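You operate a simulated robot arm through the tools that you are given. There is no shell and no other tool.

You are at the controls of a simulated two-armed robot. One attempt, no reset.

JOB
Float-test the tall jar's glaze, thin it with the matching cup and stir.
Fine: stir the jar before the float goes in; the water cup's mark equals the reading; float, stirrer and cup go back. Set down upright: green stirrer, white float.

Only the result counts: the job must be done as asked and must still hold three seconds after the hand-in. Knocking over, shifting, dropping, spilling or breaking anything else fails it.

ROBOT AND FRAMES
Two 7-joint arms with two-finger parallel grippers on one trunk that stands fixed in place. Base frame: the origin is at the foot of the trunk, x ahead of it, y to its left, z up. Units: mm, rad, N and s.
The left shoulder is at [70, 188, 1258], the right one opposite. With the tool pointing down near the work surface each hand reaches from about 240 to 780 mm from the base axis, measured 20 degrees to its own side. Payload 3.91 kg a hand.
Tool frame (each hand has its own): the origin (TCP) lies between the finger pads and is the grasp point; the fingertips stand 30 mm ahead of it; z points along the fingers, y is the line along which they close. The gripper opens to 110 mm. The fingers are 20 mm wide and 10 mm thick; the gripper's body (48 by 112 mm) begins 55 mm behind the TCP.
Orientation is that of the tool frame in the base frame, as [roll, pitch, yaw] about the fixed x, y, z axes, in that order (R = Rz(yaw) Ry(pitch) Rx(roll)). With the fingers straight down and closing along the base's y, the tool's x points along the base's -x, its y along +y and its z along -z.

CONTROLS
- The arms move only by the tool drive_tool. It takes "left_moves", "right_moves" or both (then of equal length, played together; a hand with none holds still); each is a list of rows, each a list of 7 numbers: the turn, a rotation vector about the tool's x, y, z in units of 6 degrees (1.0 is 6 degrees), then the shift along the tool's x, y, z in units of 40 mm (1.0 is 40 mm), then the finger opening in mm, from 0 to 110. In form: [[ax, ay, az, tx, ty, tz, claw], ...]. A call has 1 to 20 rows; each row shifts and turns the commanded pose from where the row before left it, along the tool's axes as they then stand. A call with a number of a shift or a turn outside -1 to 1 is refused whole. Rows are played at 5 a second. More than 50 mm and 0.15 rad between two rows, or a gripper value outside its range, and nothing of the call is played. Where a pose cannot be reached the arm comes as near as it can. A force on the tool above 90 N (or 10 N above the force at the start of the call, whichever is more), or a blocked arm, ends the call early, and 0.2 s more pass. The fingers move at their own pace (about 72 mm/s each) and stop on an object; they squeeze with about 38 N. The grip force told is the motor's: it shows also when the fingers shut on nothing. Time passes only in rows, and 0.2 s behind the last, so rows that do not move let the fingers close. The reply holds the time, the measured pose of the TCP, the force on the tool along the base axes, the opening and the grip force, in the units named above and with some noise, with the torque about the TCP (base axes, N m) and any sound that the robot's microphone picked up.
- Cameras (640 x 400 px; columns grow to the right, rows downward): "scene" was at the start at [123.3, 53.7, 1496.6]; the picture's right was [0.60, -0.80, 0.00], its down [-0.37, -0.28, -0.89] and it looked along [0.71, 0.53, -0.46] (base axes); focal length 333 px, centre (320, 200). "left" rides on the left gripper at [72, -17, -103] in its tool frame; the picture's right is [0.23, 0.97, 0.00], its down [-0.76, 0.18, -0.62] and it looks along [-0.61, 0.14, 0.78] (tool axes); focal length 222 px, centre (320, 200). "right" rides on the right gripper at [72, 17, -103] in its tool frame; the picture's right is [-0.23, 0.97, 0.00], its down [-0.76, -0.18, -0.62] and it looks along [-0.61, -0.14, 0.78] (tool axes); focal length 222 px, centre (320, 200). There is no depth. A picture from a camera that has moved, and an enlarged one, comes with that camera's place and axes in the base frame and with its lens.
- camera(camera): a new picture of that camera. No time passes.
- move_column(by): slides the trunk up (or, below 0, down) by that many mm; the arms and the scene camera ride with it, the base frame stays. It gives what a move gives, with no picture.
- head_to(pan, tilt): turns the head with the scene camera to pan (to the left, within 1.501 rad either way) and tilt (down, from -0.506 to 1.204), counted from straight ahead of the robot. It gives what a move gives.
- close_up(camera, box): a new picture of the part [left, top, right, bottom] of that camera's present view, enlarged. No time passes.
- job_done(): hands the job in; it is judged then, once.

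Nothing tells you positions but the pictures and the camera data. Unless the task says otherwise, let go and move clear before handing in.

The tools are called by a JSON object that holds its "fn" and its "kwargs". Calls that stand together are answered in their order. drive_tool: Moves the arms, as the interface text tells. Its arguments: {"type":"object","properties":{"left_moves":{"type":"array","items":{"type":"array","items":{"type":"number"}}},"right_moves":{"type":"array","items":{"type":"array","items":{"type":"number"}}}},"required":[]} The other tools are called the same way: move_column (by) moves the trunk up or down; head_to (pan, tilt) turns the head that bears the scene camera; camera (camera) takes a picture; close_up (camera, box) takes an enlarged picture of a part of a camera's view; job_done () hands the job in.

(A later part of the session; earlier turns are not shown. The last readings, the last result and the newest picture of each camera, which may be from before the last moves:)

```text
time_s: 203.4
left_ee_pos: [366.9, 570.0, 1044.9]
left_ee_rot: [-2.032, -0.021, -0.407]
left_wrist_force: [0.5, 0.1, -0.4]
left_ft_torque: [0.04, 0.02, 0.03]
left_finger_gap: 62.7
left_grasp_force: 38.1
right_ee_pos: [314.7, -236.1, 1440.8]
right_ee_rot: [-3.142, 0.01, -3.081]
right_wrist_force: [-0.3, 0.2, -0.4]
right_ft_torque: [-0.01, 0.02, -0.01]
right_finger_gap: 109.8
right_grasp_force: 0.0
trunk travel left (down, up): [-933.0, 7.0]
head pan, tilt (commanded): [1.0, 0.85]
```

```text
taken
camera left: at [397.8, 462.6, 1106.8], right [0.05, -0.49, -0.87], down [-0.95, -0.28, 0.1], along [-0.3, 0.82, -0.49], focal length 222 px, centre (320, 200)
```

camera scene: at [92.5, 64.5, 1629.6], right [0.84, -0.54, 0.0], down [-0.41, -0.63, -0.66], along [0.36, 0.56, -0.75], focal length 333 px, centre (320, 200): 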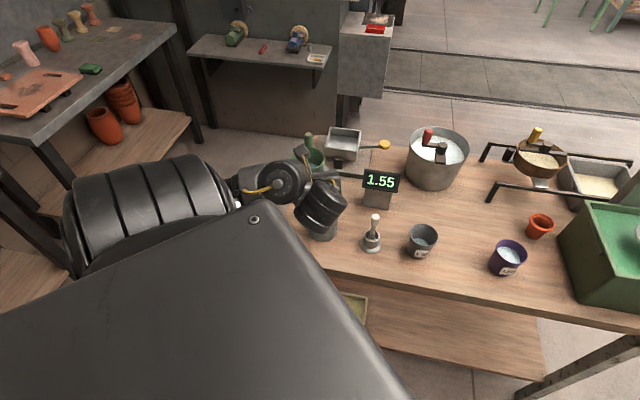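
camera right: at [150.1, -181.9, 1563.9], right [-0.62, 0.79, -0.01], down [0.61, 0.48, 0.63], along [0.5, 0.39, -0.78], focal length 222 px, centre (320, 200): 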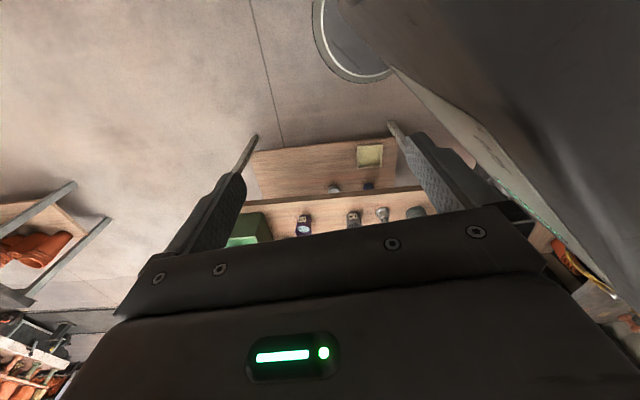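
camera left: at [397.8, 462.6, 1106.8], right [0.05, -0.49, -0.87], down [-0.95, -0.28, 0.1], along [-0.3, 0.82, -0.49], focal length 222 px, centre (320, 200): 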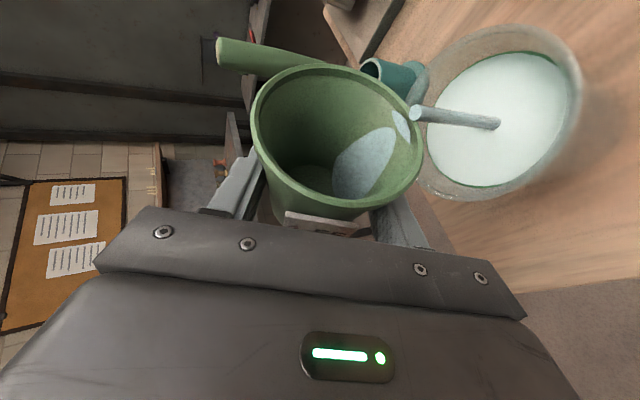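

{"fn": "drive_tool", "kwargs": {"left_moves": [[0, 0, 0.4, 0, 0, 0, 40], [0, 0, 0.4, 0, 0, 0, 40], [0, 0, 0.4, 0, 0, 0, 40], [0, 0, 0.4, 0, 0, 0, 40], [0, 0, 0.4, 0, 0, 0, 40], [0, 0, 0.4, 0, 0, 0, 40], [0, 0, 0, 0, 0, 0, 40]]}}

{"fn": "camera", "kwargs": {"camera": "left"}}

```text
time_s: 205.0
left_ee_pos: [367.3, 569.8, 1043.8]
left_ee_rot: [-2.041, 0.204, -0.516]
left_wrist_force: [0.0, 0.0, -0.5]
left_ft_torque: [-0.01, -0.03, -0.01]
left_finger_gap: 62.8
left_grasp_force: 38.4
right_ee_pos: [316.4, -236.5, 1441.5]
right_ee_rot: [3.139, 0.009, -3.082]
right_wrist_force: [0.6, 0.3, 0.3]
right_ft_torque: [0.0, -0.01, 0.02]
right_finger_gap: 110.0
right_grasp_force: 0.0
trunk travel left (down, up): [-933.0, 7.0]
head pan, tilt (commanded): [1.0, 0.85]
```

```text
taken
camera left: at [396.3, 454.5, 1090.3], right [-0.18, -0.41, -0.9], down [-0.94, -0.19, 0.28], along [-0.29, 0.89, -0.35], focal length 222 px, centre (320, 200)
```

left: 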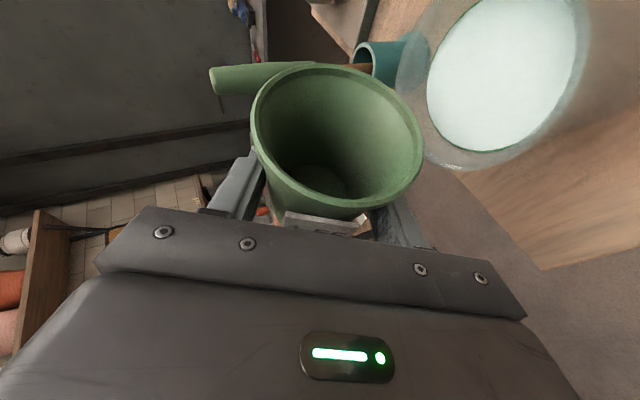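

The cup looks empty. I'll tip slightly further and hold to drain the last of it.

{"fn": "drive_tool", "kwargs": {"left_moves": [[0, 0, 0.4, 0, 0, 0, 40], [0, 0, 0.4, 0, 0, 0, 40], [0, 0, 0.4, 0, 0, 0, 40], [0, 0, 0, 0, 0, 0, 40], [0, 0, 0, 0, 0, 0, 40], [0, 0, 0, 0, 0, 0, 40], [0, 0, 0, 0, 0, 0, 40], [0, 0, 0, 0, 0, 0, 40]]}}

{"fn": "close_up", "kwargs": {"camera": "left", "box": [230, 40, 460, 240]}}

{"fn": "close_up", "kwargs": {"camera": "scene", "box": [200, 110, 400, 250]}}

```text
time_s: 206.8
left_ee_pos: [365.6, 571.2, 1044.6]
left_ee_rot: [-2.055, 0.314, -0.58]
left_wrist_force: [0.2, 0.8, -1.1]
left_ft_torque: [-0.02, 0.01, 0.0]
left_finger_gap: 62.8
left_grasp_force: 37.6
right_ee_pos: [317.3, -235.4, 1440.7]
right_ee_rot: [3.141, 0.01, -3.08]
right_wrist_force: [-0.1, 0.0, 0.7]
right_ft_torque: [-0.04, 0.02, -0.01]
right_finger_gap: 109.9
right_grasp_force: 0.1
trunk travel left (down, up): [-933.0, 7.0]
head pan, tilt (commanded): [1.0, 0.85]
```

```text
2.00 times, centred on (345, 140) of left
camera zoom: at [394.4, 451.0, 1082.0], right [-0.29, -0.35, -0.89], down [-0.92, -0.16, 0.36], along [-0.27, 0.92, -0.28], focal length 444 px, centre (270, 320)
```

zoom: 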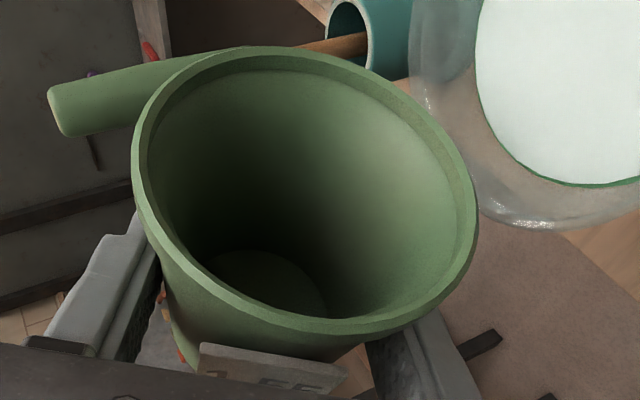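

```text
2.86 times, centred on (300, 180) of scene
camera zoom: at [92.5, 64.4, 1629.6], right [0.84, -0.54, 0.0], down [-0.41, -0.63, -0.66], along [0.36, 0.56, -0.75], focal length 951 px, centre (377, 257)
```

zoom: 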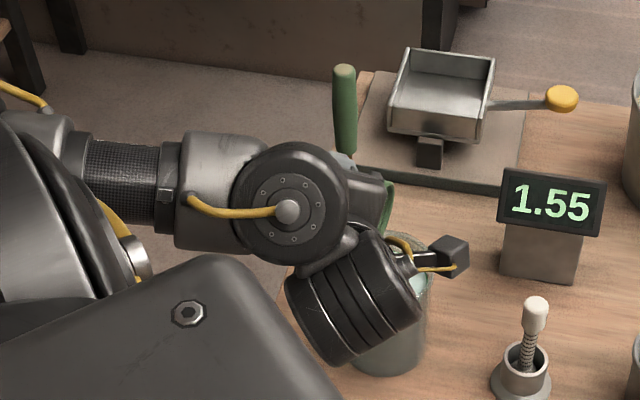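

The cup is empty. I'll unroll back to upright.

{"fn": "drive_tool", "kwargs": {"left_moves": [[0, 0, -0.92, 0, 0, 0, 40], [0, 0, -0.92, 0, 0, 0, 40], [0, 0, -0.92, 0, 0, 0, 40], [0, 0, -0.92, 0, 0, 0, 40], [0, 0, -0.92, 0, 0, 0, 40], [0, 0, -0.92, 0, 0, 0, 40], [0, 0, -0.92, 0, 0, 0, 40], [0, 0, -0.92, 0, 0, 0, 40], [0, 0, -0.92, 0, 0, 0, 40], [0, 0, -0.92, 0, 0, 0, 40], [0, 0, -0.92, 0, 0, 0, 40], [0, 0, -0.92, 0, 0, 0, 40], [0, 0, -0.92, 0, 0, 0, 40], [0, 0, -0.92, 0, 0, 0, 40], [0, 0, -0.92, 0, 0, 0, 40], [0, 0, -0.92, 0, 0, 0, 40], [0, 0, -0.92, 0, 0, 0, 40], [0, 0, -0.92, 0, 0, 0, 40], [0, 0, -0.92, 0, 0, 0, 40], [0, 0, -0.92, 0, 0, 0, 40]]}}

{"fn": "camera", "kwargs": {"camera": "left"}}

{"fn": "camera", "kwargs": {"camera": "scene"}}

```text
time_s: 211.0
left_ee_pos: [366.3, 570.6, 1045.2]
left_ee_rot: [3.133, -1.112, 1.165]
left_wrist_force: [-0.2, -0.2, -1.2]
left_ft_torque: [0.03, 0.0, 0.02]
left_finger_gap: 62.5
left_grasp_force: 38.4
right_ee_pos: [315.7, -236.6, 1441.4]
right_ee_rot: [-3.141, 0.012, -3.081]
right_wrist_force: [-0.5, -0.1, -0.1]
right_ft_torque: [0.0, 0.02, 0.0]
right_finger_gap: 109.7
right_grasp_force: 0.1
trunk travel left (down, up): [-933.0, 7.0]
head pan, tilt (commanded): [1.0, 0.85]
```

```text
taken
camera left: at [326.1, 520.8, 1155.5], right [0.93, -0.3, 0.21], down [-0.2, -0.89, -0.41], along [0.31, 0.34, -0.89], focal length 222 px, centre (320, 200)
```

left: 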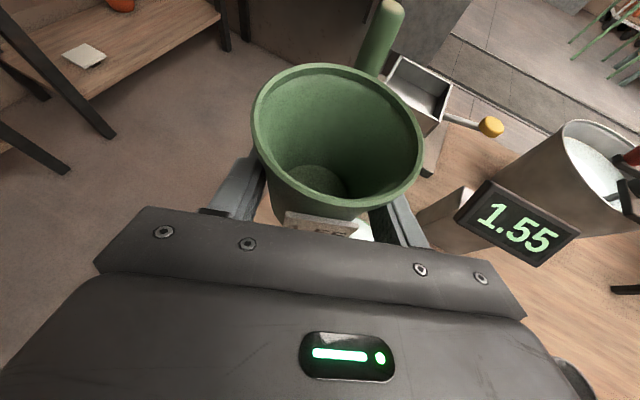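

```text
taken
camera scene: at [92.5, 64.3, 1629.6], right [0.84, -0.54, 0.0], down [-0.41, -0.63, -0.66], along [0.36, 0.56, -0.75], focal length 333 px, centre (320, 200)
```

scene: 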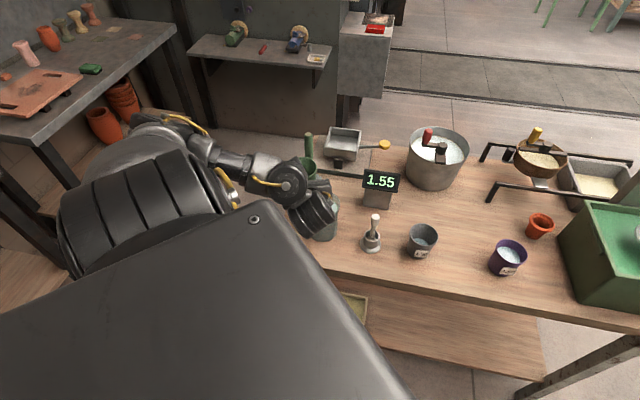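

Now I'll retrace the path: first right to (444,536) while rising a little.

{"fn": "drive_tool", "kwargs": {"left_moves": [[0, 0, 0, 0.1, 0.7, -0.05, 40], [0, 0, 0, 0.2, 0.7, -0.1, 40], [0, 0, 0, 0.3, 0.7, -0.15, 40], [0, 0, 0, 0.3, 0, -0.15, 40], [0, 0, 0, 0, 0, 0, 40]]}}

{"fn": "drive_tool", "kwargs": {"left_moves": [[-0.82, 0, 0.41, -0.177, 0.45, -0.356, 40], [-0.82, 0, 0.41, -0.177, 0.45, -0.356, 40], [0, 0, 0, 0, 0, 0, 40]]}}

{"fn": "camera", "kwargs": {"camera": "scene"}}

```text
time_s: 212.2
left_ee_pos: [443.1, 536.5, 1085.2]
left_ee_rot: [3.136, -1.109, 1.162]
left_wrist_force: [0.6, 0.7, -1.4]
left_ft_torque: [-0.01, 0.0, -0.01]
left_finger_gap: 62.8
left_grasp_force: 38.6
right_ee_pos: [315.9, -235.5, 1441.4]
right_ee_rot: [3.141, 0.01, -3.08]
right_wrist_force: [-0.4, -0.3, -0.9]
right_ft_torque: [0.0, -0.01, 0.0]
right_finger_gap: 109.8
right_grasp_force: 0.0
trunk travel left (down, up): [-933.0, 7.0]
head pan, tilt (commanded): [1.0, 0.85]
```

```text
time_s: 213.0
left_ee_pos: [461.1, 492.4, 1085.7]
left_ee_rot: [3.138, -1.111, 0.966]
left_wrist_force: [0.0, 0.2, -0.3]
left_ft_torque: [0.02, 0.0, 0.0]
left_finger_gap: 62.6
left_grasp_force: 38.1
right_ee_pos: [316.2, -235.5, 1441.5]
right_ee_rot: [-3.141, 0.012, -3.08]
right_wrist_force: [0.5, 1.5, -0.4]
right_ft_torque: [-0.01, 0.0, 0.01]
right_finger_gap: 109.9
right_grasp_force: 0.0
trunk travel left (down, up): [-933.0, 7.0]
head pan, tilt (commanded): [1.0, 0.85]
```

```text
taken
camera scene: at [92.5, 64.6, 1629.6], right [0.84, -0.54, 0.0], down [-0.41, -0.63, -0.66], along [0.36, 0.56, -0.75], focal length 333 px, centre (320, 200)
```

scene: 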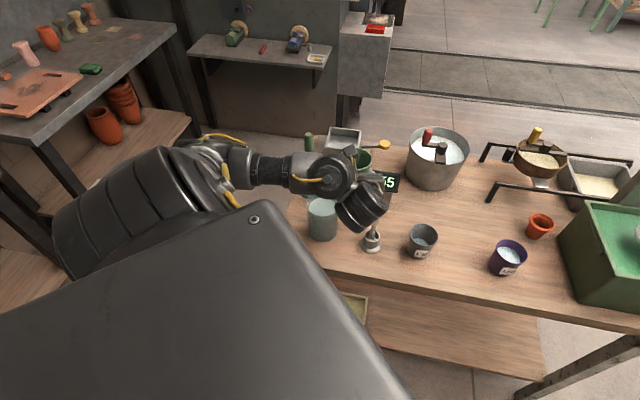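

{"fn": "drive_tool", "kwargs": {"left_moves": [[-0.82, 0, 0.41, -0.177, 0.45, -0.356, 40], [-0.82, 0, 0.41, -0.177, 0.45, -0.356, 40], [0, 0, 0, 0, 0, 0, 40]]}}

{"fn": "head_to", "kwargs": {"pan": 0.6, "tilt": 0.85}}

{"fn": "camera", "kwargs": {"camera": "scene"}}

```text
time_s: 213.8
left_ee_pos: [469.8, 445.9, 1084.4]
left_ee_rot: [3.14, -1.112, 0.772]
left_wrist_force: [0.4, -1.1, -0.6]
left_ft_torque: [0.01, 0.0, 0.02]
left_finger_gap: 62.6
left_grasp_force: 37.6
right_ee_pos: [316.2, -235.7, 1441.6]
right_ee_rot: [3.141, 0.01, -3.081]
right_wrist_force: [-0.6, 0.2, 0.4]
right_ft_torque: [-0.03, 0.0, 0.06]
right_finger_gap: 109.9
right_grasp_force: 0.0
trunk travel left (down, up): [-933.0, 7.0]
head pan, tilt (commanded): [1.0, 0.85]
```

```text
time_s: 214.7
left_ee_pos: [470.6, 444.1, 1084.4]
left_ee_rot: [3.141, -1.112, 0.774]
left_wrist_force: [0.3, 0.8, 0.1]
left_ft_torque: [-0.02, -0.02, 0.0]
left_finger_gap: 62.7
left_grasp_force: 37.9
right_ee_pos: [315.2, -235.6, 1441.3]
right_ee_rot: [3.14, 0.012, -3.082]
right_wrist_force: [0.2, -1.1, 0.4]
right_ft_torque: [0.01, 0.0, -0.02]
right_finger_gap: 109.9
right_grasp_force: 0.1
trunk travel left (down, up): [-933.0, 7.0]
head pan, tilt (commanded): [0.6, 0.85]
```

```text
taken
camera scene: at [114.8, 42.7, 1629.6], right [0.57, -0.82, 0.0], down [-0.62, -0.43, -0.66], along [0.54, 0.37, -0.75], focal length 333 px, centre (320, 200)
```

scene: 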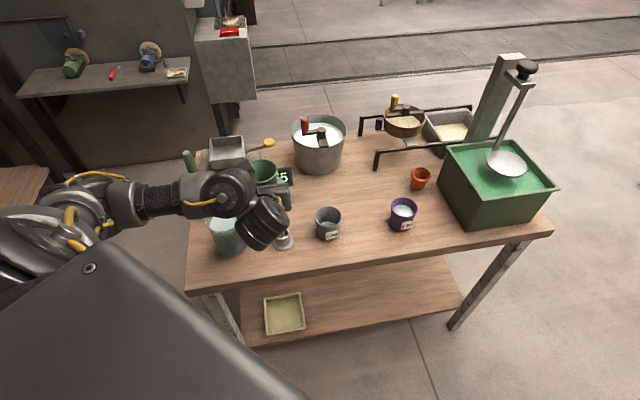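

{"fn": "drive_tool", "kwargs": {"left_moves": [[0, -0.08, 0, 0.007, 0.7, 0.015, 40], [0, -0.07, 0, 0.007, 0.85, 0.015, 40], [0, 0, 0, 0.007, 0.85, 0.015, 40], [0, 0, 0, 0, 0, 0, 40]]}}

{"fn": "drive_tool", "kwargs": {"left_moves": [[0, 0, 0, 0.007, 0.85, 0.015, 40], [0, 0, 0, 0.007, 0.85, 0.015, 40], [0, 0, 0, 0.007, 0.85, 0.015, 40], [0, 0, 0, 0.007, 0.85, 0.015, 40], [0, 0, 0, 0.007, 0.82, 0.015, 40], [0, 0, 0, 0, 0, 0, 40]]}}

{"fn": "camera", "kwargs": {"camera": "scene"}}

{"fn": "camera", "kwargs": {"camera": "left"}}

```text
time_s: 215.7
left_ee_pos: [539.5, 378.3, 1086.9]
left_ee_rot: [3.141, -1.096, 0.772]
left_wrist_force: [-0.3, 0.7, 0.0]
left_ft_torque: [-0.01, 0.0, 0.02]
left_finger_gap: 62.6
left_grasp_force: 38.2
right_ee_pos: [315.7, -235.1, 1441.8]
right_ee_rot: [3.14, 0.014, -3.079]
right_wrist_force: [-0.5, -1.3, -0.1]
right_ft_torque: [0.02, -0.03, -0.01]
right_finger_gap: 109.9
right_grasp_force: 0.1
trunk travel left (down, up): [-933.0, 7.0]
head pan, tilt (commanded): [0.6, 0.85]
```

```text
time_s: 217.1
left_ee_pos: [658.9, 259.4, 1085.9]
left_ee_rot: [3.138, -1.096, 0.775]
left_wrist_force: [0.4, -0.5, -0.2]
left_ft_torque: [0.03, 0.01, 0.0]
left_finger_gap: 62.6
left_grasp_force: 37.2
right_ee_pos: [317.2, -235.5, 1440.8]
right_ee_rot: [-3.141, 0.012, -3.08]
right_wrist_force: [0.1, 0.7, -0.7]
right_ft_torque: [-0.01, -0.06, -0.02]
right_finger_gap: 110.1
right_grasp_force: 0.0
trunk travel left (down, up): [-933.0, 7.0]
head pan, tilt (commanded): [0.6, 0.85]
```

```text
taken
camera scene: at [114.1, 43.4, 1629.7], right [0.57, -0.82, 0.0], down [-0.62, -0.42, -0.66], along [0.54, 0.37, -0.75], focal length 333 px, centre (320, 200)
```

scene: 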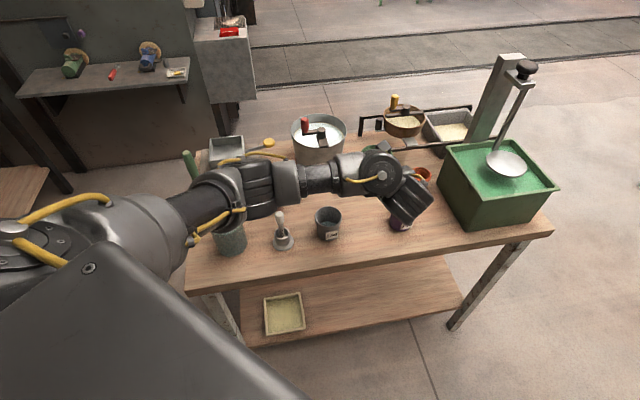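

```text
taken
camera left: at [604.4, 229.0, 1197.1], right [0.75, -0.63, 0.2], down [-0.52, -0.76, -0.39], along [0.4, 0.19, -0.9], focal length 222 px, centre (320, 200)
```

left: 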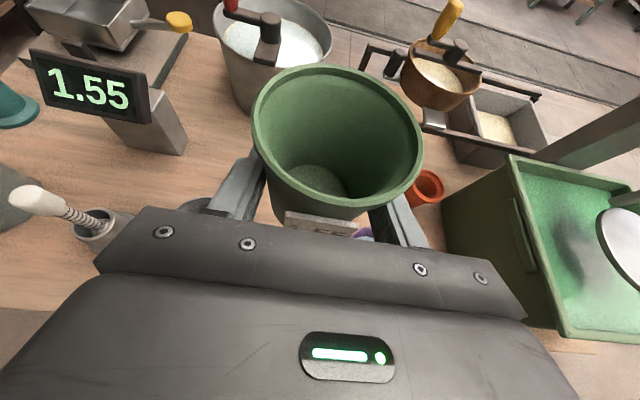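

The hand is above the cup's home within about 1 mm. I'll descend to about 30 mm above the table spot and check.

{"fn": "drive_tool", "kwargs": {"left_moves": [[0, 0, 0, -0.612, -0.01, 0.35, 40], [0, 0, 0, -0.626, 0, 0.323, 40], [0, 0, 0, -0.626, 0, 0.323, 40], [0, 0, 0, -0.626, 0, 0.323, 40], [0, 0, 0, -0.626, 0, 0.323, 40], [0, 0, 0, -0.626, 0, 0.323, 40], [0, 0, 0, 0, 0, 0, 40]]}}

{"fn": "camera", "kwargs": {"camera": "left"}}

```text
time_s: 218.7
left_ee_pos: [657.7, 259.0, 916.4]
left_ee_rot: [-3.141, -1.097, 0.772]
left_wrist_force: [0.2, 0.1, -0.9]
left_ft_torque: [0.02, 0.0, -0.04]
left_finger_gap: 62.4
left_grasp_force: 37.9
right_ee_pos: [316.4, -236.2, 1441.0]
right_ee_rot: [3.141, 0.01, -3.081]
right_wrist_force: [0.3, -0.8, 1.0]
right_ft_torque: [-0.04, 0.0, -0.01]
right_finger_gap: 110.1
right_grasp_force: 0.1
trunk travel left (down, up): [-933.0, 7.0]
head pan, tilt (commanded): [0.6, 0.85]
```

```text
taken
camera left: at [604.7, 229.4, 1026.9], right [0.75, -0.63, 0.2], down [-0.52, -0.76, -0.39], along [0.4, 0.19, -0.9], focal length 222 px, centre (320, 200)
```

left: 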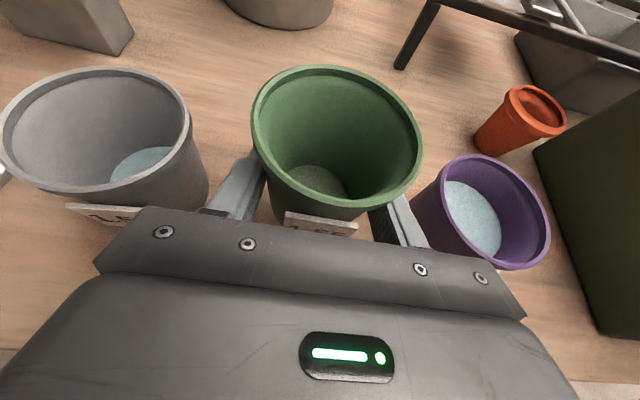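

{"fn": "drive_tool", "kwargs": {"left_moves": [[0, 0, 0, -0.25, -0.01, 0.14, 40], [0, 0, 0, -0.2, 0, 0.11, 40], [0, 0, 0, -0.12, 0, 0.06, 40], [0, 0, 0, -0.06, 0, 0.031, 40], [0, 0, 0, 0, 0, 0, 40]]}}

{"fn": "camera", "kwargs": {"camera": "left"}}

```text
time_s: 219.9
left_ee_pos: [657.9, 259.8, 887.7]
left_ee_rot: [-3.141, -1.095, 0.772]
left_wrist_force: [-0.3, 0.6, -0.5]
left_ft_torque: [0.01, -0.02, -0.01]
left_finger_gap: 62.6
left_grasp_force: 37.8
right_ee_pos: [316.7, -237.1, 1442.7]
right_ee_rot: [3.142, 0.01, -3.08]
right_wrist_force: [0.8, 0.0, -0.3]
right_ft_torque: [-0.01, -0.01, 0.0]
right_finger_gap: 109.9
right_grasp_force: 0.1
trunk travel left (down, up): [-933.0, 7.0]
head pan, tilt (commanded): [0.6, 0.85]
```

```text
taken
camera left: at [604.9, 230.4, 998.6], right [0.75, -0.63, 0.2], down [-0.52, -0.76, -0.39], along [0.4, 0.19, -0.9], focal length 222 px, centre (320, 200)
```

left: 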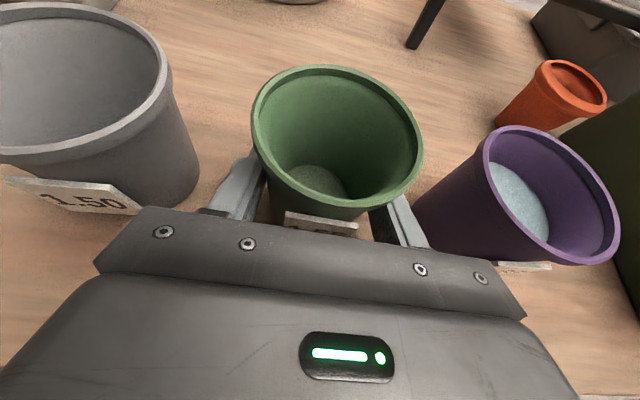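

{"fn": "drive_tool", "kwargs": {"left_moves": [[0, 0, 0, -0.022, 0, 0.011, 40], [0, 0, 0, -0.022, 0, 0.011, 40], [0, 0, 0, 0, 0, 0, 40]]}}

{"fn": "camera", "kwargs": {"camera": "left"}}

```text
time_s: 220.7
left_ee_pos: [659.3, 260.6, 886.2]
left_ee_rot: [3.141, -1.095, 0.774]
left_wrist_force: [-0.8, -0.7, 0.0]
left_ft_torque: [0.01, 0.01, 0.01]
left_finger_gap: 62.6
left_grasp_force: 37.9
right_ee_pos: [315.8, -236.4, 1441.8]
right_ee_rot: [-3.141, 0.011, -3.08]
right_wrist_force: [0.0, -0.4, 0.4]
right_ft_torque: [0.02, 0.0, 0.0]
right_finger_gap: 110.1
right_grasp_force: 0.1
trunk travel left (down, up): [-933.0, 7.0]
head pan, tilt (commanded): [0.6, 0.85]
```

```text
taken
camera left: at [605.0, 230.4, 996.8], right [0.75, -0.63, 0.2], down [-0.52, -0.76, -0.39], along [0.4, 0.19, -0.9], focal length 222 px, centre (320, 200)
```

left: 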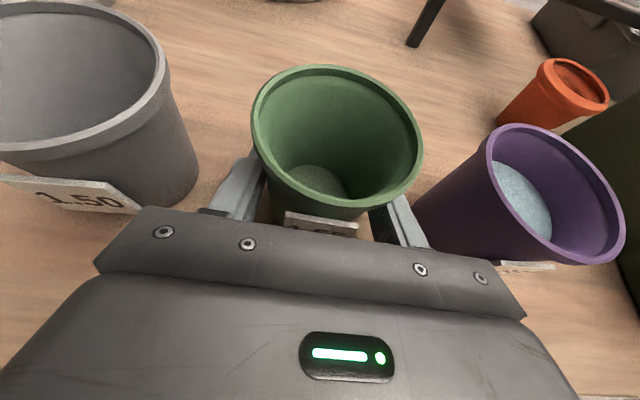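

{"fn": "drive_tool", "kwargs": {"left_moves": [[0, 0, 0, -0.022, 0, 0.011, 40], [0, 0, 0, 0, 0, 0, 40], [0, 0, 0, 0, 0, 0, 40]]}}

{"fn": "drive_tool", "kwargs": {"left_moves": [[0, 0, 0, 0, 0, 0, 40], [0, 0, 0, 0, 0, 0, 40]]}}

{"fn": "close_up", "kwargs": {"camera": "left", "box": [220, 40, 450, 250]}}

```text
time_s: 221.5
left_ee_pos: [659.3, 259.9, 886.1]
left_ee_rot: [-3.142, -1.096, 0.773]
left_wrist_force: [1.1, -0.1, 0.7]
left_ft_torque: [0.09, -0.08, 0.01]
left_finger_gap: 62.6
left_grasp_force: 38.1
right_ee_pos: [315.3, -236.8, 1442.3]
right_ee_rot: [-3.14, 0.011, -3.08]
right_wrist_force: [-0.2, -1.0, 0.6]
right_ft_torque: [-0.04, -0.01, 0.01]
right_finger_gap: 110.0
right_grasp_force: 0.1
trunk travel left (down, up): [-933.0, 7.0]
head pan, tilt (commanded): [0.6, 0.85]
```

```text
time_s: 222.1
left_ee_pos: [657.7, 260.5, 884.7]
left_ee_rot: [3.139, -1.096, 0.772]
left_wrist_force: [0.9, 0.1, 1.8]
left_ft_torque: [0.1, -0.03, -0.02]
left_finger_gap: 62.5
left_grasp_force: 38.2
right_ee_pos: [316.6, -236.2, 1441.1]
right_ee_rot: [3.141, 0.01, -3.081]
right_wrist_force: [0.5, 0.5, 0.0]
right_ft_torque: [-0.02, 0.0, 0.03]
right_finger_gap: 109.9
right_grasp_force: 0.0
trunk travel left (down, up): [-933.0, 7.0]
head pan, tilt (commanded): [0.6, 0.85]
```

```text
1.90 times, centred on (335, 145) of left
camera zoom: at [605.1, 230.4, 996.1], right [0.75, -0.63, 0.2], down [-0.52, -0.76, -0.39], along [0.4, 0.19, -0.9], focal length 423 px, centre (291, 305)
```

zoom: 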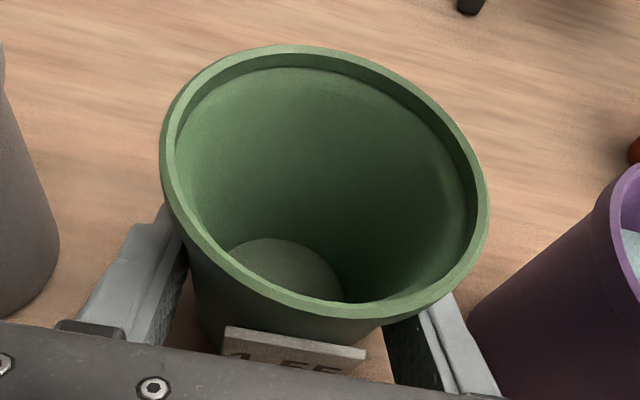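

The cup touches the table. I'll release gently and open wide.

{"fn": "drive_tool", "kwargs": {"left_moves": [[0, 0, 0, 0, 0, 0, 64], [0, 0, 0, 0, 0, 0, 66], [0, 0, 0, 0, 0, 0, 70], [0, 0, 0, 0, 0, 0, 76], [0, 0, 0, 0, 0, 0, 84], [0, 0, 0, 0, 0, 0, 88], [0, 0, 0, 0, 0, 0, 88]]}}

{"fn": "camera", "kwargs": {"camera": "left"}}

```text
time_s: 223.7
left_ee_pos: [659.4, 260.7, 884.1]
left_ee_rot: [3.141, -1.095, 0.771]
left_wrist_force: [0.0, 0.6, 0.2]
left_ft_torque: [0.02, 0.01, 0.0]
left_finger_gap: 87.8
left_grasp_force: 0.2
right_ee_pos: [316.0, -237.4, 1441.0]
right_ee_rot: [3.141, 0.01, -3.079]
right_wrist_force: [0.2, 0.8, -0.5]
right_ft_torque: [-0.01, -0.01, 0.01]
right_finger_gap: 110.1
right_grasp_force: 0.0
trunk travel left (down, up): [-933.0, 7.0]
head pan, tilt (commanded): [0.6, 0.85]
```

```text
taken
camera left: at [605.1, 230.4, 996.0], right [0.75, -0.63, 0.2], down [-0.52, -0.76, -0.39], along [0.4, 0.19, -0.9], focal length 222 px, centre (320, 200)
```

left: 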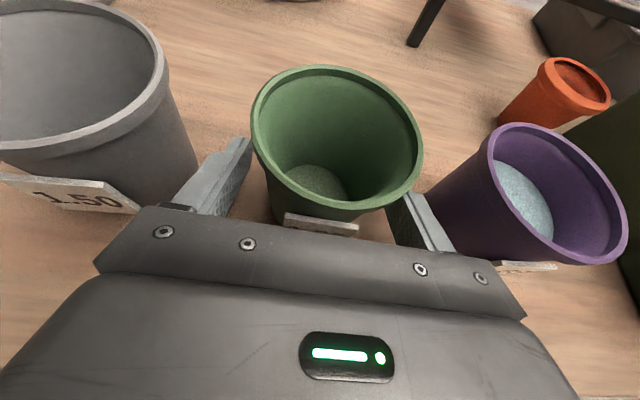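

{"fn": "drive_tool", "kwargs": {"left_moves": [[0, 0, 0, -0.13, 0, -0.25, 88], [0, 0, 0, -0.26, 0, -0.5, 88], [0, 0, 0, -0.26, 0, -0.5, 88], [0, 0, 0, -0.26, 0, -0.5, 88], [0, 0, 0, -0.26, 0, -0.5, 88], [0, 0, 0, 0, 0, 0, 88]]}}

{"fn": "camera", "kwargs": {"camera": "left"}}

{"fn": "camera", "kwargs": {"camera": "scene"}}

```text
time_s: 225.1
left_ee_pos: [585.1, 190.7, 884.7]
left_ee_rot: [-3.141, -1.097, 0.771]
left_wrist_force: [-0.1, -0.2, 0.3]
left_ft_torque: [0.02, 0.03, 0.02]
left_finger_gap: 87.9
left_grasp_force: 0.0
right_ee_pos: [316.3, -237.3, 1442.1]
right_ee_rot: [3.141, 0.01, -3.081]
right_wrist_force: [0.1, 0.6, 0.4]
right_ft_torque: [0.01, -0.01, -0.02]
right_finger_gap: 109.8
right_grasp_force: 0.0
trunk travel left (down, up): [-933.0, 7.0]
head pan, tilt (commanded): [0.6, 0.85]
```

```text
taken
camera left: at [531.6, 160.7, 995.7], right [0.75, -0.63, 0.2], down [-0.52, -0.76, -0.39], along [0.4, 0.19, -0.9], focal length 222 px, centre (320, 200)
```

left: 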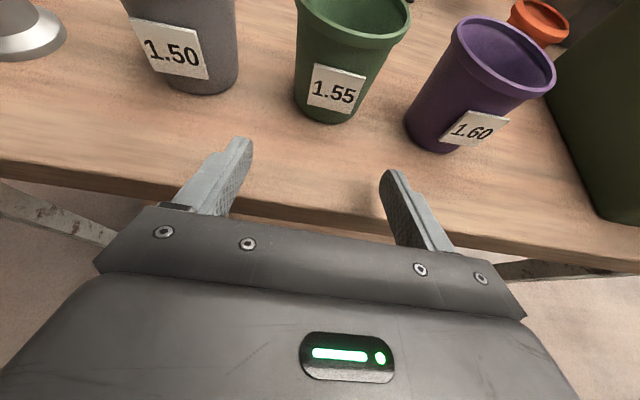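

```text
taken
camera scene: at [115.0, 42.4, 1629.6], right [0.57, -0.82, 0.0], down [-0.62, -0.42, -0.66], along [0.54, 0.37, -0.75], focal length 333 px, centre (320, 200)
```

scene: 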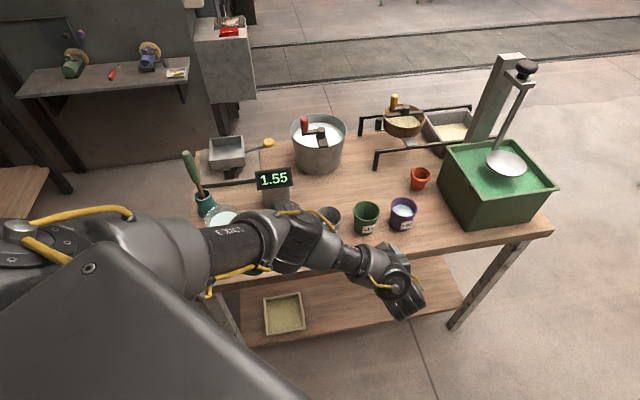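

The cup is back in place and upright. Now I'll bring the left arm back to its normal posture by retracing the earlier path: raise, tilt back to tool-down, and unwind the yaw.

{"fn": "drive_tool", "kwargs": {"left_moves": [[0, 0, 0, 0.4, 0, -0.4, 88], [0, 0, 0, 0.55, 0, -0.35, 88], [0, 0, 0, 0.55, 0, -0.3, 80], [0, 0, 0, 0.55, 0, -0.28, 70], [0, 0, 0, 0.4, 0, -0.2, 60], [0, 0, 0, 0, 0, 0, 60]]}}

{"fn": "drive_tool", "kwargs": {"left_moves": [[0, -0.95, 0, 0, 0, 0, 60], [0, -0.95, 0, 0, 0, 0, 60], [0, -0.95, 0, 0, 0, 0, 60], [0, -0.95, 0, 0, 0, 0, 60], [0, -0.95, 0, 0, 0, 0, 60], [0, -0.95, 0, 0, 0, 0, 60], [0, -0.95, 0, 0, 0, 0, 60], [0, -0.95, 0, 0, 0, 0, 60], [0, -0.95, 0, 0, 0, 0, 60], [0, -0.95, 0, 0, 0, 0, 60], [0, -0.95, 0, 0, 0, 0, 60], [0, 0, 0, 0, 0, 0, 60]]}}

{"fn": "camera", "kwargs": {"camera": "scene"}}

```text
time_s: 226.5
left_ee_pos: [578.5, 183.9, 999.0]
left_ee_rot: [-3.141, -1.094, 0.77]
left_wrist_force: [0.2, 0.5, 0.6]
left_ft_torque: [0.02, 0.05, -0.01]
left_finger_gap: 59.8
left_grasp_force: 0.1
right_ee_pos: [315.4, -237.1, 1440.8]
right_ee_rot: [3.139, 0.01, -3.079]
right_wrist_force: [0.1, 0.1, 0.6]
right_ft_torque: [0.02, 0.01, 0.04]
right_finger_gap: 109.9
right_grasp_force: 0.1
trunk travel left (down, up): [-933.0, 7.0]
head pan, tilt (commanded): [0.6, 0.85]
```

```text
time_s: 229.1
left_ee_pos: [578.8, 182.7, 998.9]
left_ee_rot: [3.141, 0.0, 0.771]
left_wrist_force: [-0.1, -0.3, 0.2]
left_ft_torque: [0.02, -0.02, 0.01]
left_finger_gap: 60.2
left_grasp_force: 0.0
right_ee_pos: [316.6, -237.1, 1441.5]
right_ee_rot: [-3.141, 0.011, -3.079]
right_wrist_force: [-0.3, 0.4, 0.2]
right_ft_torque: [0.0, 0.01, 0.0]
right_finger_gap: 110.4
right_grasp_force: 0.0
trunk travel left (down, up): [-933.0, 7.0]
head pan, tilt (commanded): [0.6, 0.85]
```

```text
taken
camera scene: at [114.7, 42.5, 1629.7], right [0.57, -0.82, 0.0], down [-0.62, -0.42, -0.66], along [0.54, 0.37, -0.75], focal length 333 px, centre (320, 200)
```

scene: 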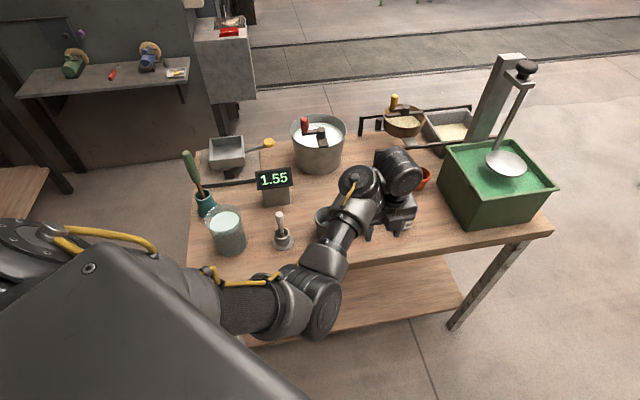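

{"fn": "drive_tool", "kwargs": {"left_moves": [[0, 0, -1, 0, 0, 0, 60], [0, 0, -1, 0, 0, 0, 60], [0, 0, -1, 0, 0, 0, 60], [0, 0, -1, 0, 0, 0, 60], [0, 0, -1, 0, 0, 0, 60], [0, 0, -1, 0, 0, 0, 60], [0, 0, -1, 0, 0, 0, 60], [0, 0, -1, 0, 0, 0, 60], [0, 0, -1, 0, 0, 0, 60], [0, 0, -1, 0, 0, 0, 60], [0, 0, -1, 0, 0, 0, 60], [0, 0, 0, 0, 0, 0, 60]]}}

{"fn": "camera", "kwargs": {"camera": "scene"}}

```text
time_s: 231.7
left_ee_pos: [580.1, 181.9, 999.6]
left_ee_rot: [3.139, 0.001, 1.924]
left_wrist_force: [-0.1, 0.5, -0.2]
left_ft_torque: [0.0, 0.01, 0.01]
left_finger_gap: 60.0
left_grasp_force: 0.1
right_ee_pos: [315.3, -236.8, 1441.9]
right_ee_rot: [-3.141, 0.01, -3.081]
right_wrist_force: [0.3, 0.2, 0.1]
right_ft_torque: [0.02, -0.07, 0.01]
right_finger_gap: 109.9
right_grasp_force: 0.1
trunk travel left (down, up): [-933.0, 7.0]
head pan, tilt (commanded): [0.6, 0.85]
```

```text
taken
camera scene: at [114.8, 42.4, 1629.7], right [0.57, -0.82, 0.0], down [-0.62, -0.42, -0.66], along [0.54, 0.37, -0.75], focal length 333 px, centre (320, 200)
```

scene: 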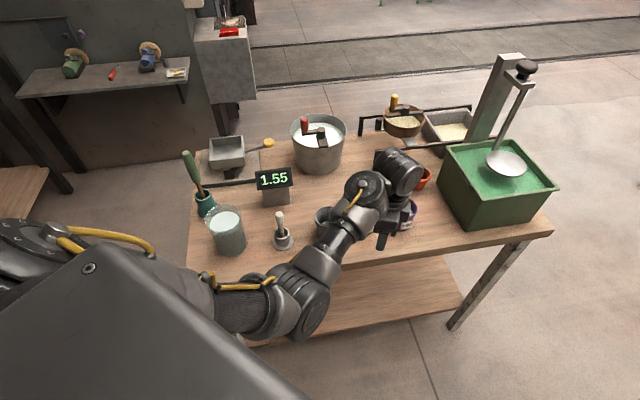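

{"fn": "drive_tool", "kwargs": {"left_moves": [[0, 0, -1, 0, 0, 0, 60], [0, 0, -1, 0, 0, 0, 60], [0, 0, -1, 0, 0, 0, 60], [0, 0, -1, 0, 0, 0, 60], [0, 0, -1, 0, 0, 0, 60], [0, 0, -1, 0, 0, 0, 60], [0, 0, -1, 0, 0, 0, 60], [0, 0, -1, 0, 0, 0, 60], [0, 0, -1, 0, 0, 0, 60], [0, 0, -1, 0, 0, 0, 60], [0, 0, -1, 0, 0, 0, 60], [0, 0, -0.6, 0, 0, 0, 60], [0, 0, 0, 0, 0, 0, 60]]}}

{"fn": "camera", "kwargs": {"camera": "scene"}}

```text
time_s: 232.6
left_ee_pos: [581.0, 181.8, 999.9]
left_ee_rot: [3.132, 0.006, 2.242]
left_wrist_force: [19.6, 12.0, -22.2]
left_ft_torque: [-2.5, 1.05, -1.63]
left_finger_gap: 59.9
left_grasp_force: 0.1
right_ee_pos: [315.5, -237.1, 1441.7]
right_ee_rot: [3.14, 0.013, -3.079]
right_wrist_force: [-0.4, -0.1, 1.0]
right_ft_torque: [0.02, 0.02, 0.03]
right_finger_gap: 110.3
right_grasp_force: 0.0
trunk travel left (down, up): [-933.0, 7.0]
head pan, tilt (commanded): [0.6, 0.85]
stopped in row 4 (left hand): the force on the tool passed its limit at 149 N (the readings are from after the stop); the commanded pose is now the measured one
```

```text
taken
camera scene: at [114.8, 42.4, 1629.7], right [0.57, -0.82, 0.0], down [-0.62, -0.42, -0.66], along [0.54, 0.37, -0.75], focal length 333 px, centre (320, 200)
```

scene: 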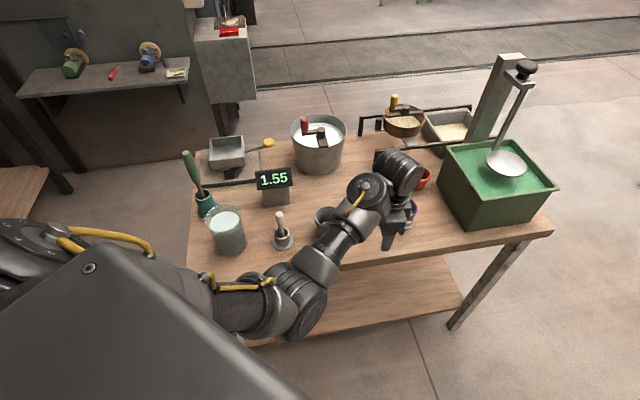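

Self-contact again: the camera met the forearm behind the hand. I'll back off the yaw and instead lower the hand into the free space in front of the table to change the elbow posture before unwinding.

{"fn": "drive_tool", "kwargs": {"left_moves": [[0, 0, 1, 0, 0, 0, 60], [0, 0, 1, 0, 0, 0, 60], [0, 0, 1, 0, 0, 0, 60], [0, 0, 0, 0, 0, 0, 60]]}}

```text
time_s: 233.6
left_ee_pos: [580.5, 182.0, 999.8]
left_ee_rot: [3.134, 0.002, 1.931]
left_wrist_force: [0.7, 0.8, 0.6]
left_ft_torque: [0.0, 0.01, 0.02]
left_finger_gap: 60.0
left_grasp_force: 0.0
right_ee_pos: [316.3, -236.6, 1441.1]
right_ee_rot: [3.14, 0.009, -3.08]
right_wrist_force: [-0.2, -0.2, 0.1]
right_ft_torque: [0.02, -0.01, 0.03]
right_finger_gap: 110.5
right_grasp_force: 0.1
trunk travel left (down, up): [-933.0, 7.0]
head pan, tilt (commanded): [0.6, 0.85]
```

{"fn": "drive_tool", "kwargs": {"left_moves": [[0, 0, 0, 0.185, -0.876, 0.1, 60], [0, 0, 0, 0.185, -0.876, 0.2, 60], [0, 0, 0, 0.185, -0.876, 0.3, 60], [0, 0, 0, 0.185, -0.876, 0.4, 60], [0, 0, 0, 0.185, -0.876, 0.4, 60], [0, 0, 0, 0, 0, 0, 60]]}}

{"fn": "camera", "kwargs": {"camera": "scene"}}

```text
time_s: 235.0
left_ee_pos: [402.9, 153.6, 940.3]
left_ee_rot: [3.134, 0.002, 1.933]
left_wrist_force: [0.1, -0.1, 0.1]
left_ft_torque: [0.05, 0.02, 0.0]
left_finger_gap: 59.9
left_grasp_force: 0.1
right_ee_pos: [316.8, -236.9, 1442.0]
right_ee_rot: [-3.141, 0.01, -3.08]
right_wrist_force: [0.1, -0.5, -0.3]
right_ft_torque: [0.04, 0.01, 0.03]
right_finger_gap: 110.1
right_grasp_force: 0.1
trunk travel left (down, up): [-933.0, 7.0]
head pan, tilt (commanded): [0.6, 0.85]
```

```text
taken
camera scene: at [115.8, 42.3, 1629.6], right [0.57, -0.82, 0.0], down [-0.62, -0.42, -0.66], along [0.54, 0.37, -0.75], focal length 333 px, centre (320, 200)
```

scene: 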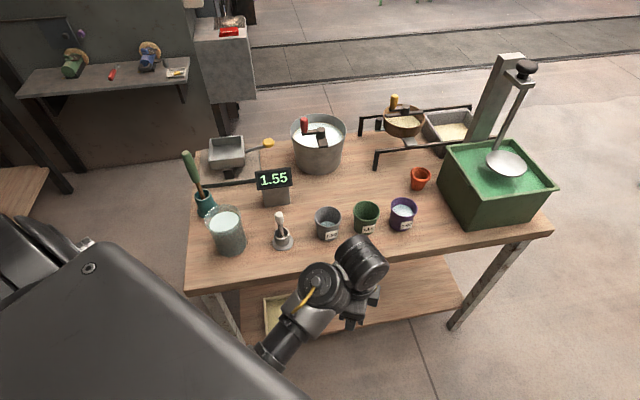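

{"fn": "close_up", "kwargs": {"camera": "scene", "box": [180, 140, 430, 270]}}

{"fn": "drive_tool", "kwargs": {"left_moves": [[0, 0, 0, 0.7, -0.45, 0.48, 60], [0, 0, 0, 0.7, -0.45, 0.48, 60], [0, 0, 0, 0.77, -0.37, 0.48, 60], [0, 0, 0, 0.77, -0.37, 0.48, 60], [0, 0, 0, 0.77, -0.37, 0.48, 60], [0, 0, 0, 0.77, -0.37, 0.48, 60], [0, 0, 0, 0.77, -0.37, 0.48, 60], [0, 0, 0, 0.77, -0.3, 0.48, 60], [0, 0, 0, 0.77, -0.3, 0.48, 60], [0, 0, 0, 0, 0, 0, 60]]}}

{"fn": "head_to", "kwargs": {"pan": 1.1, "tilt": 0.85}}

{"fn": "camera", "kwargs": {"camera": "scene"}}

```text
2.56 times, centred on (305, 205) of scene
camera zoom: at [115.8, 42.3, 1629.6], right [0.57, -0.82, 0.0], down [-0.62, -0.42, -0.66], along [0.54, 0.37, -0.75], focal length 852 px, centre (358, 187)
```

zoom: 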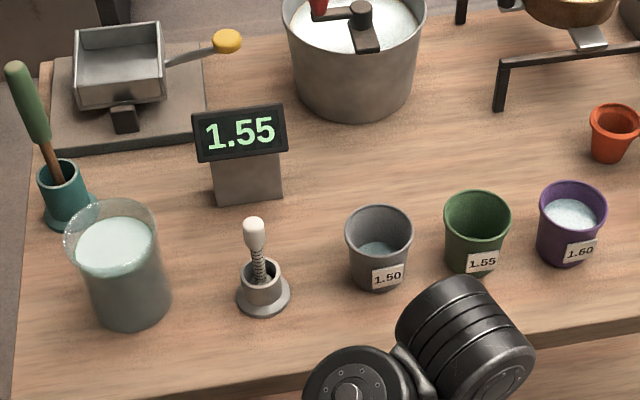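

```text
time_s: 237.2
left_ee_pos: [183.2, 360.9, 768.5]
left_ee_rot: [3.134, 0.002, 1.933]
left_wrist_force: [0.4, 0.0, 0.7]
left_ft_torque: [0.02, -0.04, 0.01]
left_finger_gap: 60.0
left_grasp_force: 0.0
right_ee_pos: [316.4, -237.2, 1441.2]
right_ee_rot: [3.141, 0.009, -3.08]
right_wrist_force: [0.2, -0.9, -0.4]
right_ft_torque: [-0.01, -0.03, 0.01]
right_finger_gap: 110.1
right_grasp_force: 0.0
trunk travel left (down, up): [-933.0, 7.0]
head pan, tilt (commanded): [0.6, 0.85]
```

```text
time_s: 238.1
left_ee_pos: [184.6, 361.0, 769.4]
left_ee_rot: [3.134, 0.003, 1.931]
left_wrist_force: [-0.2, -0.7, -1.0]
left_ft_torque: [0.02, -0.04, 0.02]
left_finger_gap: 60.1
left_grasp_force: 0.0
right_ee_pos: [315.8, -236.8, 1441.7]
right_ee_rot: [3.141, 0.01, -3.081]
right_wrist_force: [0.6, 0.2, -0.5]
right_ft_torque: [-0.01, -0.04, 0.02]
right_finger_gap: 110.0
right_grasp_force: 0.1
trunk travel left (down, up): [-933.0, 7.0]
head pan, tilt (commanded): [1.1, 0.85]
```

```text
taken
camera scene: at [85.7, 67.9, 1629.7], right [0.89, -0.45, 0.0], down [-0.34, -0.67, -0.66], along [0.3, 0.59, -0.75], focal length 333 px, centre (320, 200)
```

scene: 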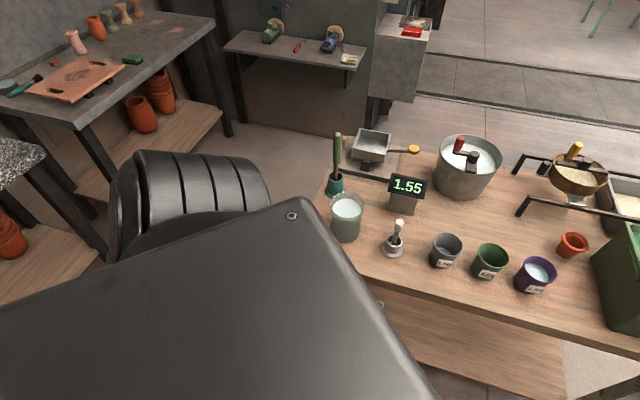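

Hanging low again. I'll unwind the yaw here.

{"fn": "drive_tool", "kwargs": {"left_moves": [[0, 0, -1, 0, 0, 0, 60], [0, 0, -1, 0, 0, 0, 60], [0, 0, -1, 0, 0, 0, 60], [0, 0, -1, 0, 0, 0, 60], [0, 0, -1, 0, 0, 0, 60], [0, 0, -1, 0, 0, 0, 60], [0, 0, 0, 0, 0, 0, 60]]}}

```text
time_s: 239.7
left_ee_pos: [184.1, 362.3, 768.5]
left_ee_rot: [3.136, 0.005, 2.561]
left_wrist_force: [-0.4, 0.5, 0.5]
left_ft_torque: [-0.01, 0.0, 0.02]
left_finger_gap: 60.2
left_grasp_force: 0.0
right_ee_pos: [315.2, -237.0, 1441.7]
right_ee_rot: [3.141, 0.01, -3.08]
right_wrist_force: [0.1, 0.0, 0.1]
right_ft_torque: [-0.04, 0.01, -0.05]
right_finger_gap: 110.4
right_grasp_force: 0.0
trunk travel left (down, up): [-933.0, 7.0]
head pan, tilt (commanded): [1.1, 0.85]
```

{"fn": "drive_tool", "kwargs": {"left_moves": [[0, 0, -1, 0, 0, 0, 60], [0, 0, -1, 0, 0, 0, 60], [0, 0, -1, 0, 0, 0, 60], [0, 0, -1, 0, 0, 0, 60], [0, 0, -1, 0, 0, 0, 60], [0, 0, -0.45, 0, 0, 0, 60], [0, 0, 0, 0, 0, 0, 60]]}}

```text
time_s: 241.3
left_ee_pos: [184.0, 362.0, 768.0]
left_ee_rot: [3.141, 0.007, 3.133]
left_wrist_force: [0.0, 0.1, 0.3]
left_ft_torque: [0.03, -0.04, -0.02]
left_finger_gap: 59.9
left_grasp_force: 0.1
right_ee_pos: [316.1, -236.6, 1442.5]
right_ee_rot: [3.141, 0.01, -3.08]
right_wrist_force: [0.1, 0.7, 0.1]
right_ft_torque: [-0.01, 0.02, -0.01]
right_finger_gap: 110.3
right_grasp_force: 0.1
trunk travel left (down, up): [-933.0, 7.0]
head pan, tilt (commanded): [1.1, 0.85]
```

{"fn": "drive_tool", "kwargs": {"left_moves": [[0, 0, 0, 0, 0.2, -0.8, 60], [0, 0, 0, 0, 0.2, -0.8, 60], [0, 0, 0, 0, 0.2, -0.8, 60], [0, 0, 0, 0, 0.2, -0.8, 60], [0, 0, 0, 0, 0.2, -0.8, 60], [0, 0, 0, 0, 0.2, -0.8, 60], [0, 0, 0, 0, 0, 0, 60]]}}

{"fn": "drive_tool", "kwargs": {"left_moves": [[0, 0, 0, -0.1, 0.6, -0.6, 60], [0, 0, 0, -0.1, 0.6, -0.6, 60], [0, 0, 0, -0.1, 0.6, -0.6, 60], [0, 0, 0, -0.1, 0.6, -0.6, 60], [0, 0, 0, 0, 0, 0, 60]]}}

{"fn": "camera", "kwargs": {"camera": "scene"}}

```text
time_s: 242.1
left_ee_pos: [186.6, 472.4, 882.7]
left_ee_rot: [2.972, -0.009, 3.095]
left_wrist_force: [1.3, -0.4, -0.3]
left_ft_torque: [0.01, 0.02, 0.01]
left_finger_gap: 60.0
left_grasp_force: 0.1
right_ee_pos: [316.9, -236.1, 1441.7]
right_ee_rot: [3.141, 0.01, -3.08]
right_wrist_force: [0.8, 0.6, 0.3]
right_ft_torque: [0.02, 0.0, 0.02]
right_finger_gap: 110.0
right_grasp_force: 0.1
trunk travel left (down, up): [-933.0, 7.0]
head pan, tilt (commanded): [1.1, 0.85]
stopped in row 3 (left hand): the arm was blocked; the commanded pose is now the measured one
```

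```text
time_s: 243.3
left_ee_pos: [206.4, 548.8, 993.1]
left_ee_rot: [2.976, -0.008, 3.097]
left_wrist_force: [-0.5, 0.4, 1.1]
left_ft_torque: [0.02, -0.03, 0.02]
left_finger_gap: 60.0
left_grasp_force: 0.0
right_ee_pos: [316.7, -236.3, 1441.4]
right_ee_rot: [3.141, 0.011, -3.081]
right_wrist_force: [-0.3, -0.3, 1.0]
right_ft_torque: [0.0, -0.02, 0.0]
right_finger_gap: 110.0
right_grasp_force: 0.1
trunk travel left (down, up): [-933.0, 7.0]
head pan, tilt (commanded): [1.1, 0.85]
```

```text
taken
camera scene: at [86.0, 67.9, 1629.6], right [0.89, -0.45, 0.0], down [-0.34, -0.67, -0.66], along [0.3, 0.59, -0.75], focal length 333 px, centre (320, 200)
```

scene: 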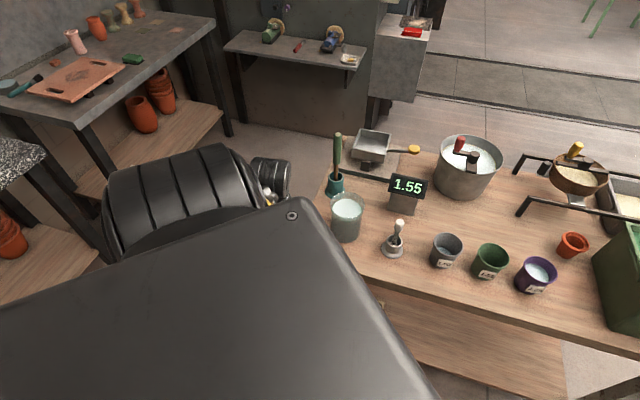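

{"fn": "drive_tool", "kwargs": {"left_moves": [[0, 0, 0, 0, 0, -0.5, 60], [0, 0, 0, 0, 0, -0.6, 60], [0, 0, 0, 0, 0, -0.6, 60], [0, 0, 0, 0, 0, 0, 60]]}}

{"fn": "camera", "kwargs": {"camera": "scene"}}

{"fn": "camera", "kwargs": {"camera": "left"}}

```text
time_s: 244.3
left_ee_pos: [205.6, 547.7, 1001.6]
left_ee_rot: [2.97, -0.005, 3.097]
left_wrist_force: [-0.7, -0.4, 0.3]
left_ft_torque: [-0.05, 0.02, -0.01]
left_finger_gap: 59.9
left_grasp_force: 0.1
left hand out of reach, approached as far as the arm can: row 1, 2, 3
right_ee_pos: [314.6, -235.5, 1442.0]
right_ee_rot: [-3.141, 0.011, -3.08]
right_wrist_force: [0.2, 0.3, 0.3]
right_ft_torque: [-0.02, 0.05, 0.0]
right_finger_gap: 110.0
right_grasp_force: 0.1
trunk travel left (down, up): [-933.0, 7.0]
head pan, tilt (commanded): [1.1, 0.85]
```

```text
taken
camera scene: at [85.1, 68.5, 1629.7], right [0.89, -0.45, 0.0], down [-0.34, -0.67, -0.66], along [0.3, 0.59, -0.75], focal length 333 px, centre (320, 200)
```

scene: 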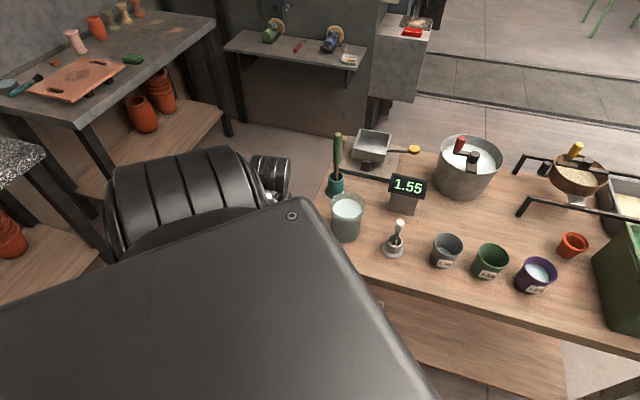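

```text
taken
camera left: at [132.7, 516.3, 1100.9], right [-0.18, 0.97, 0.17], down [0.77, 0.04, 0.64], along [0.61, 0.24, -0.75], focal length 222 px, centre (320, 200)
```

left: 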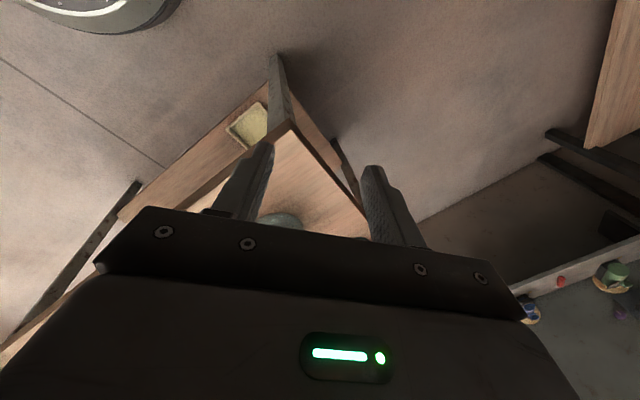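

Tool-down is not comfortable in this posture, but the level, camera-up grip was. I can take the stirrer's upright handle from the side with a level hand, which suits this posture. I'll turn the hand toward heading 66°.

{"fn": "drive_tool", "kwargs": {"left_moves": [[0, 0, 1, 0, 0, 0, 60], [0, 0, 1, 0, 0, 0, 60], [0, 0, 1, 0, 0, 0, 60], [0, 0, 1, 0, 0, 0, 60], [0, 0, 1, 0, 0, 0, 60], [0, 0, 1, 0, 0, 0, 60], [0, 0, 1, 0, 0, 0, 60], [0, 0, 1, 0, 0, 0, 60], [0, 0, 0, 0, 0, 0, 60]]}}

{"fn": "camera", "kwargs": {"camera": "left"}}

```text
time_s: 246.3
left_ee_pos: [206.2, 546.7, 1001.3]
left_ee_rot: [3.031, -0.129, 2.262]
left_wrist_force: [-0.4, 0.0, -0.1]
left_ft_torque: [-0.03, 0.0, 0.03]
left_finger_gap: 59.8
left_grasp_force: 0.0
right_ee_pos: [315.0, -236.0, 1440.9]
right_ee_rot: [-3.141, 0.009, -3.08]
right_wrist_force: [0.5, -0.2, -0.2]
right_ft_torque: [-0.04, 0.0, 0.01]
right_finger_gap: 110.2
right_grasp_force: 0.1
trunk travel left (down, up): [-933.0, 7.0]
head pan, tilt (commanded): [1.1, 0.85]
```

```text
taken
camera left: at [147.4, 573.2, 1110.8], right [0.61, 0.78, 0.13], down [0.62, -0.57, 0.54], along [0.5, -0.24, -0.83], focal length 222 px, centre (320, 200)
```

left: 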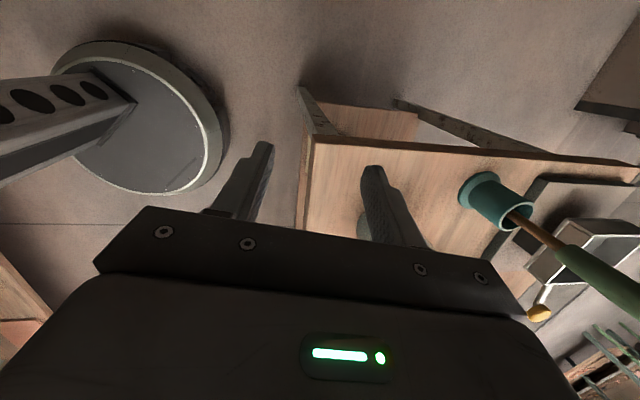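

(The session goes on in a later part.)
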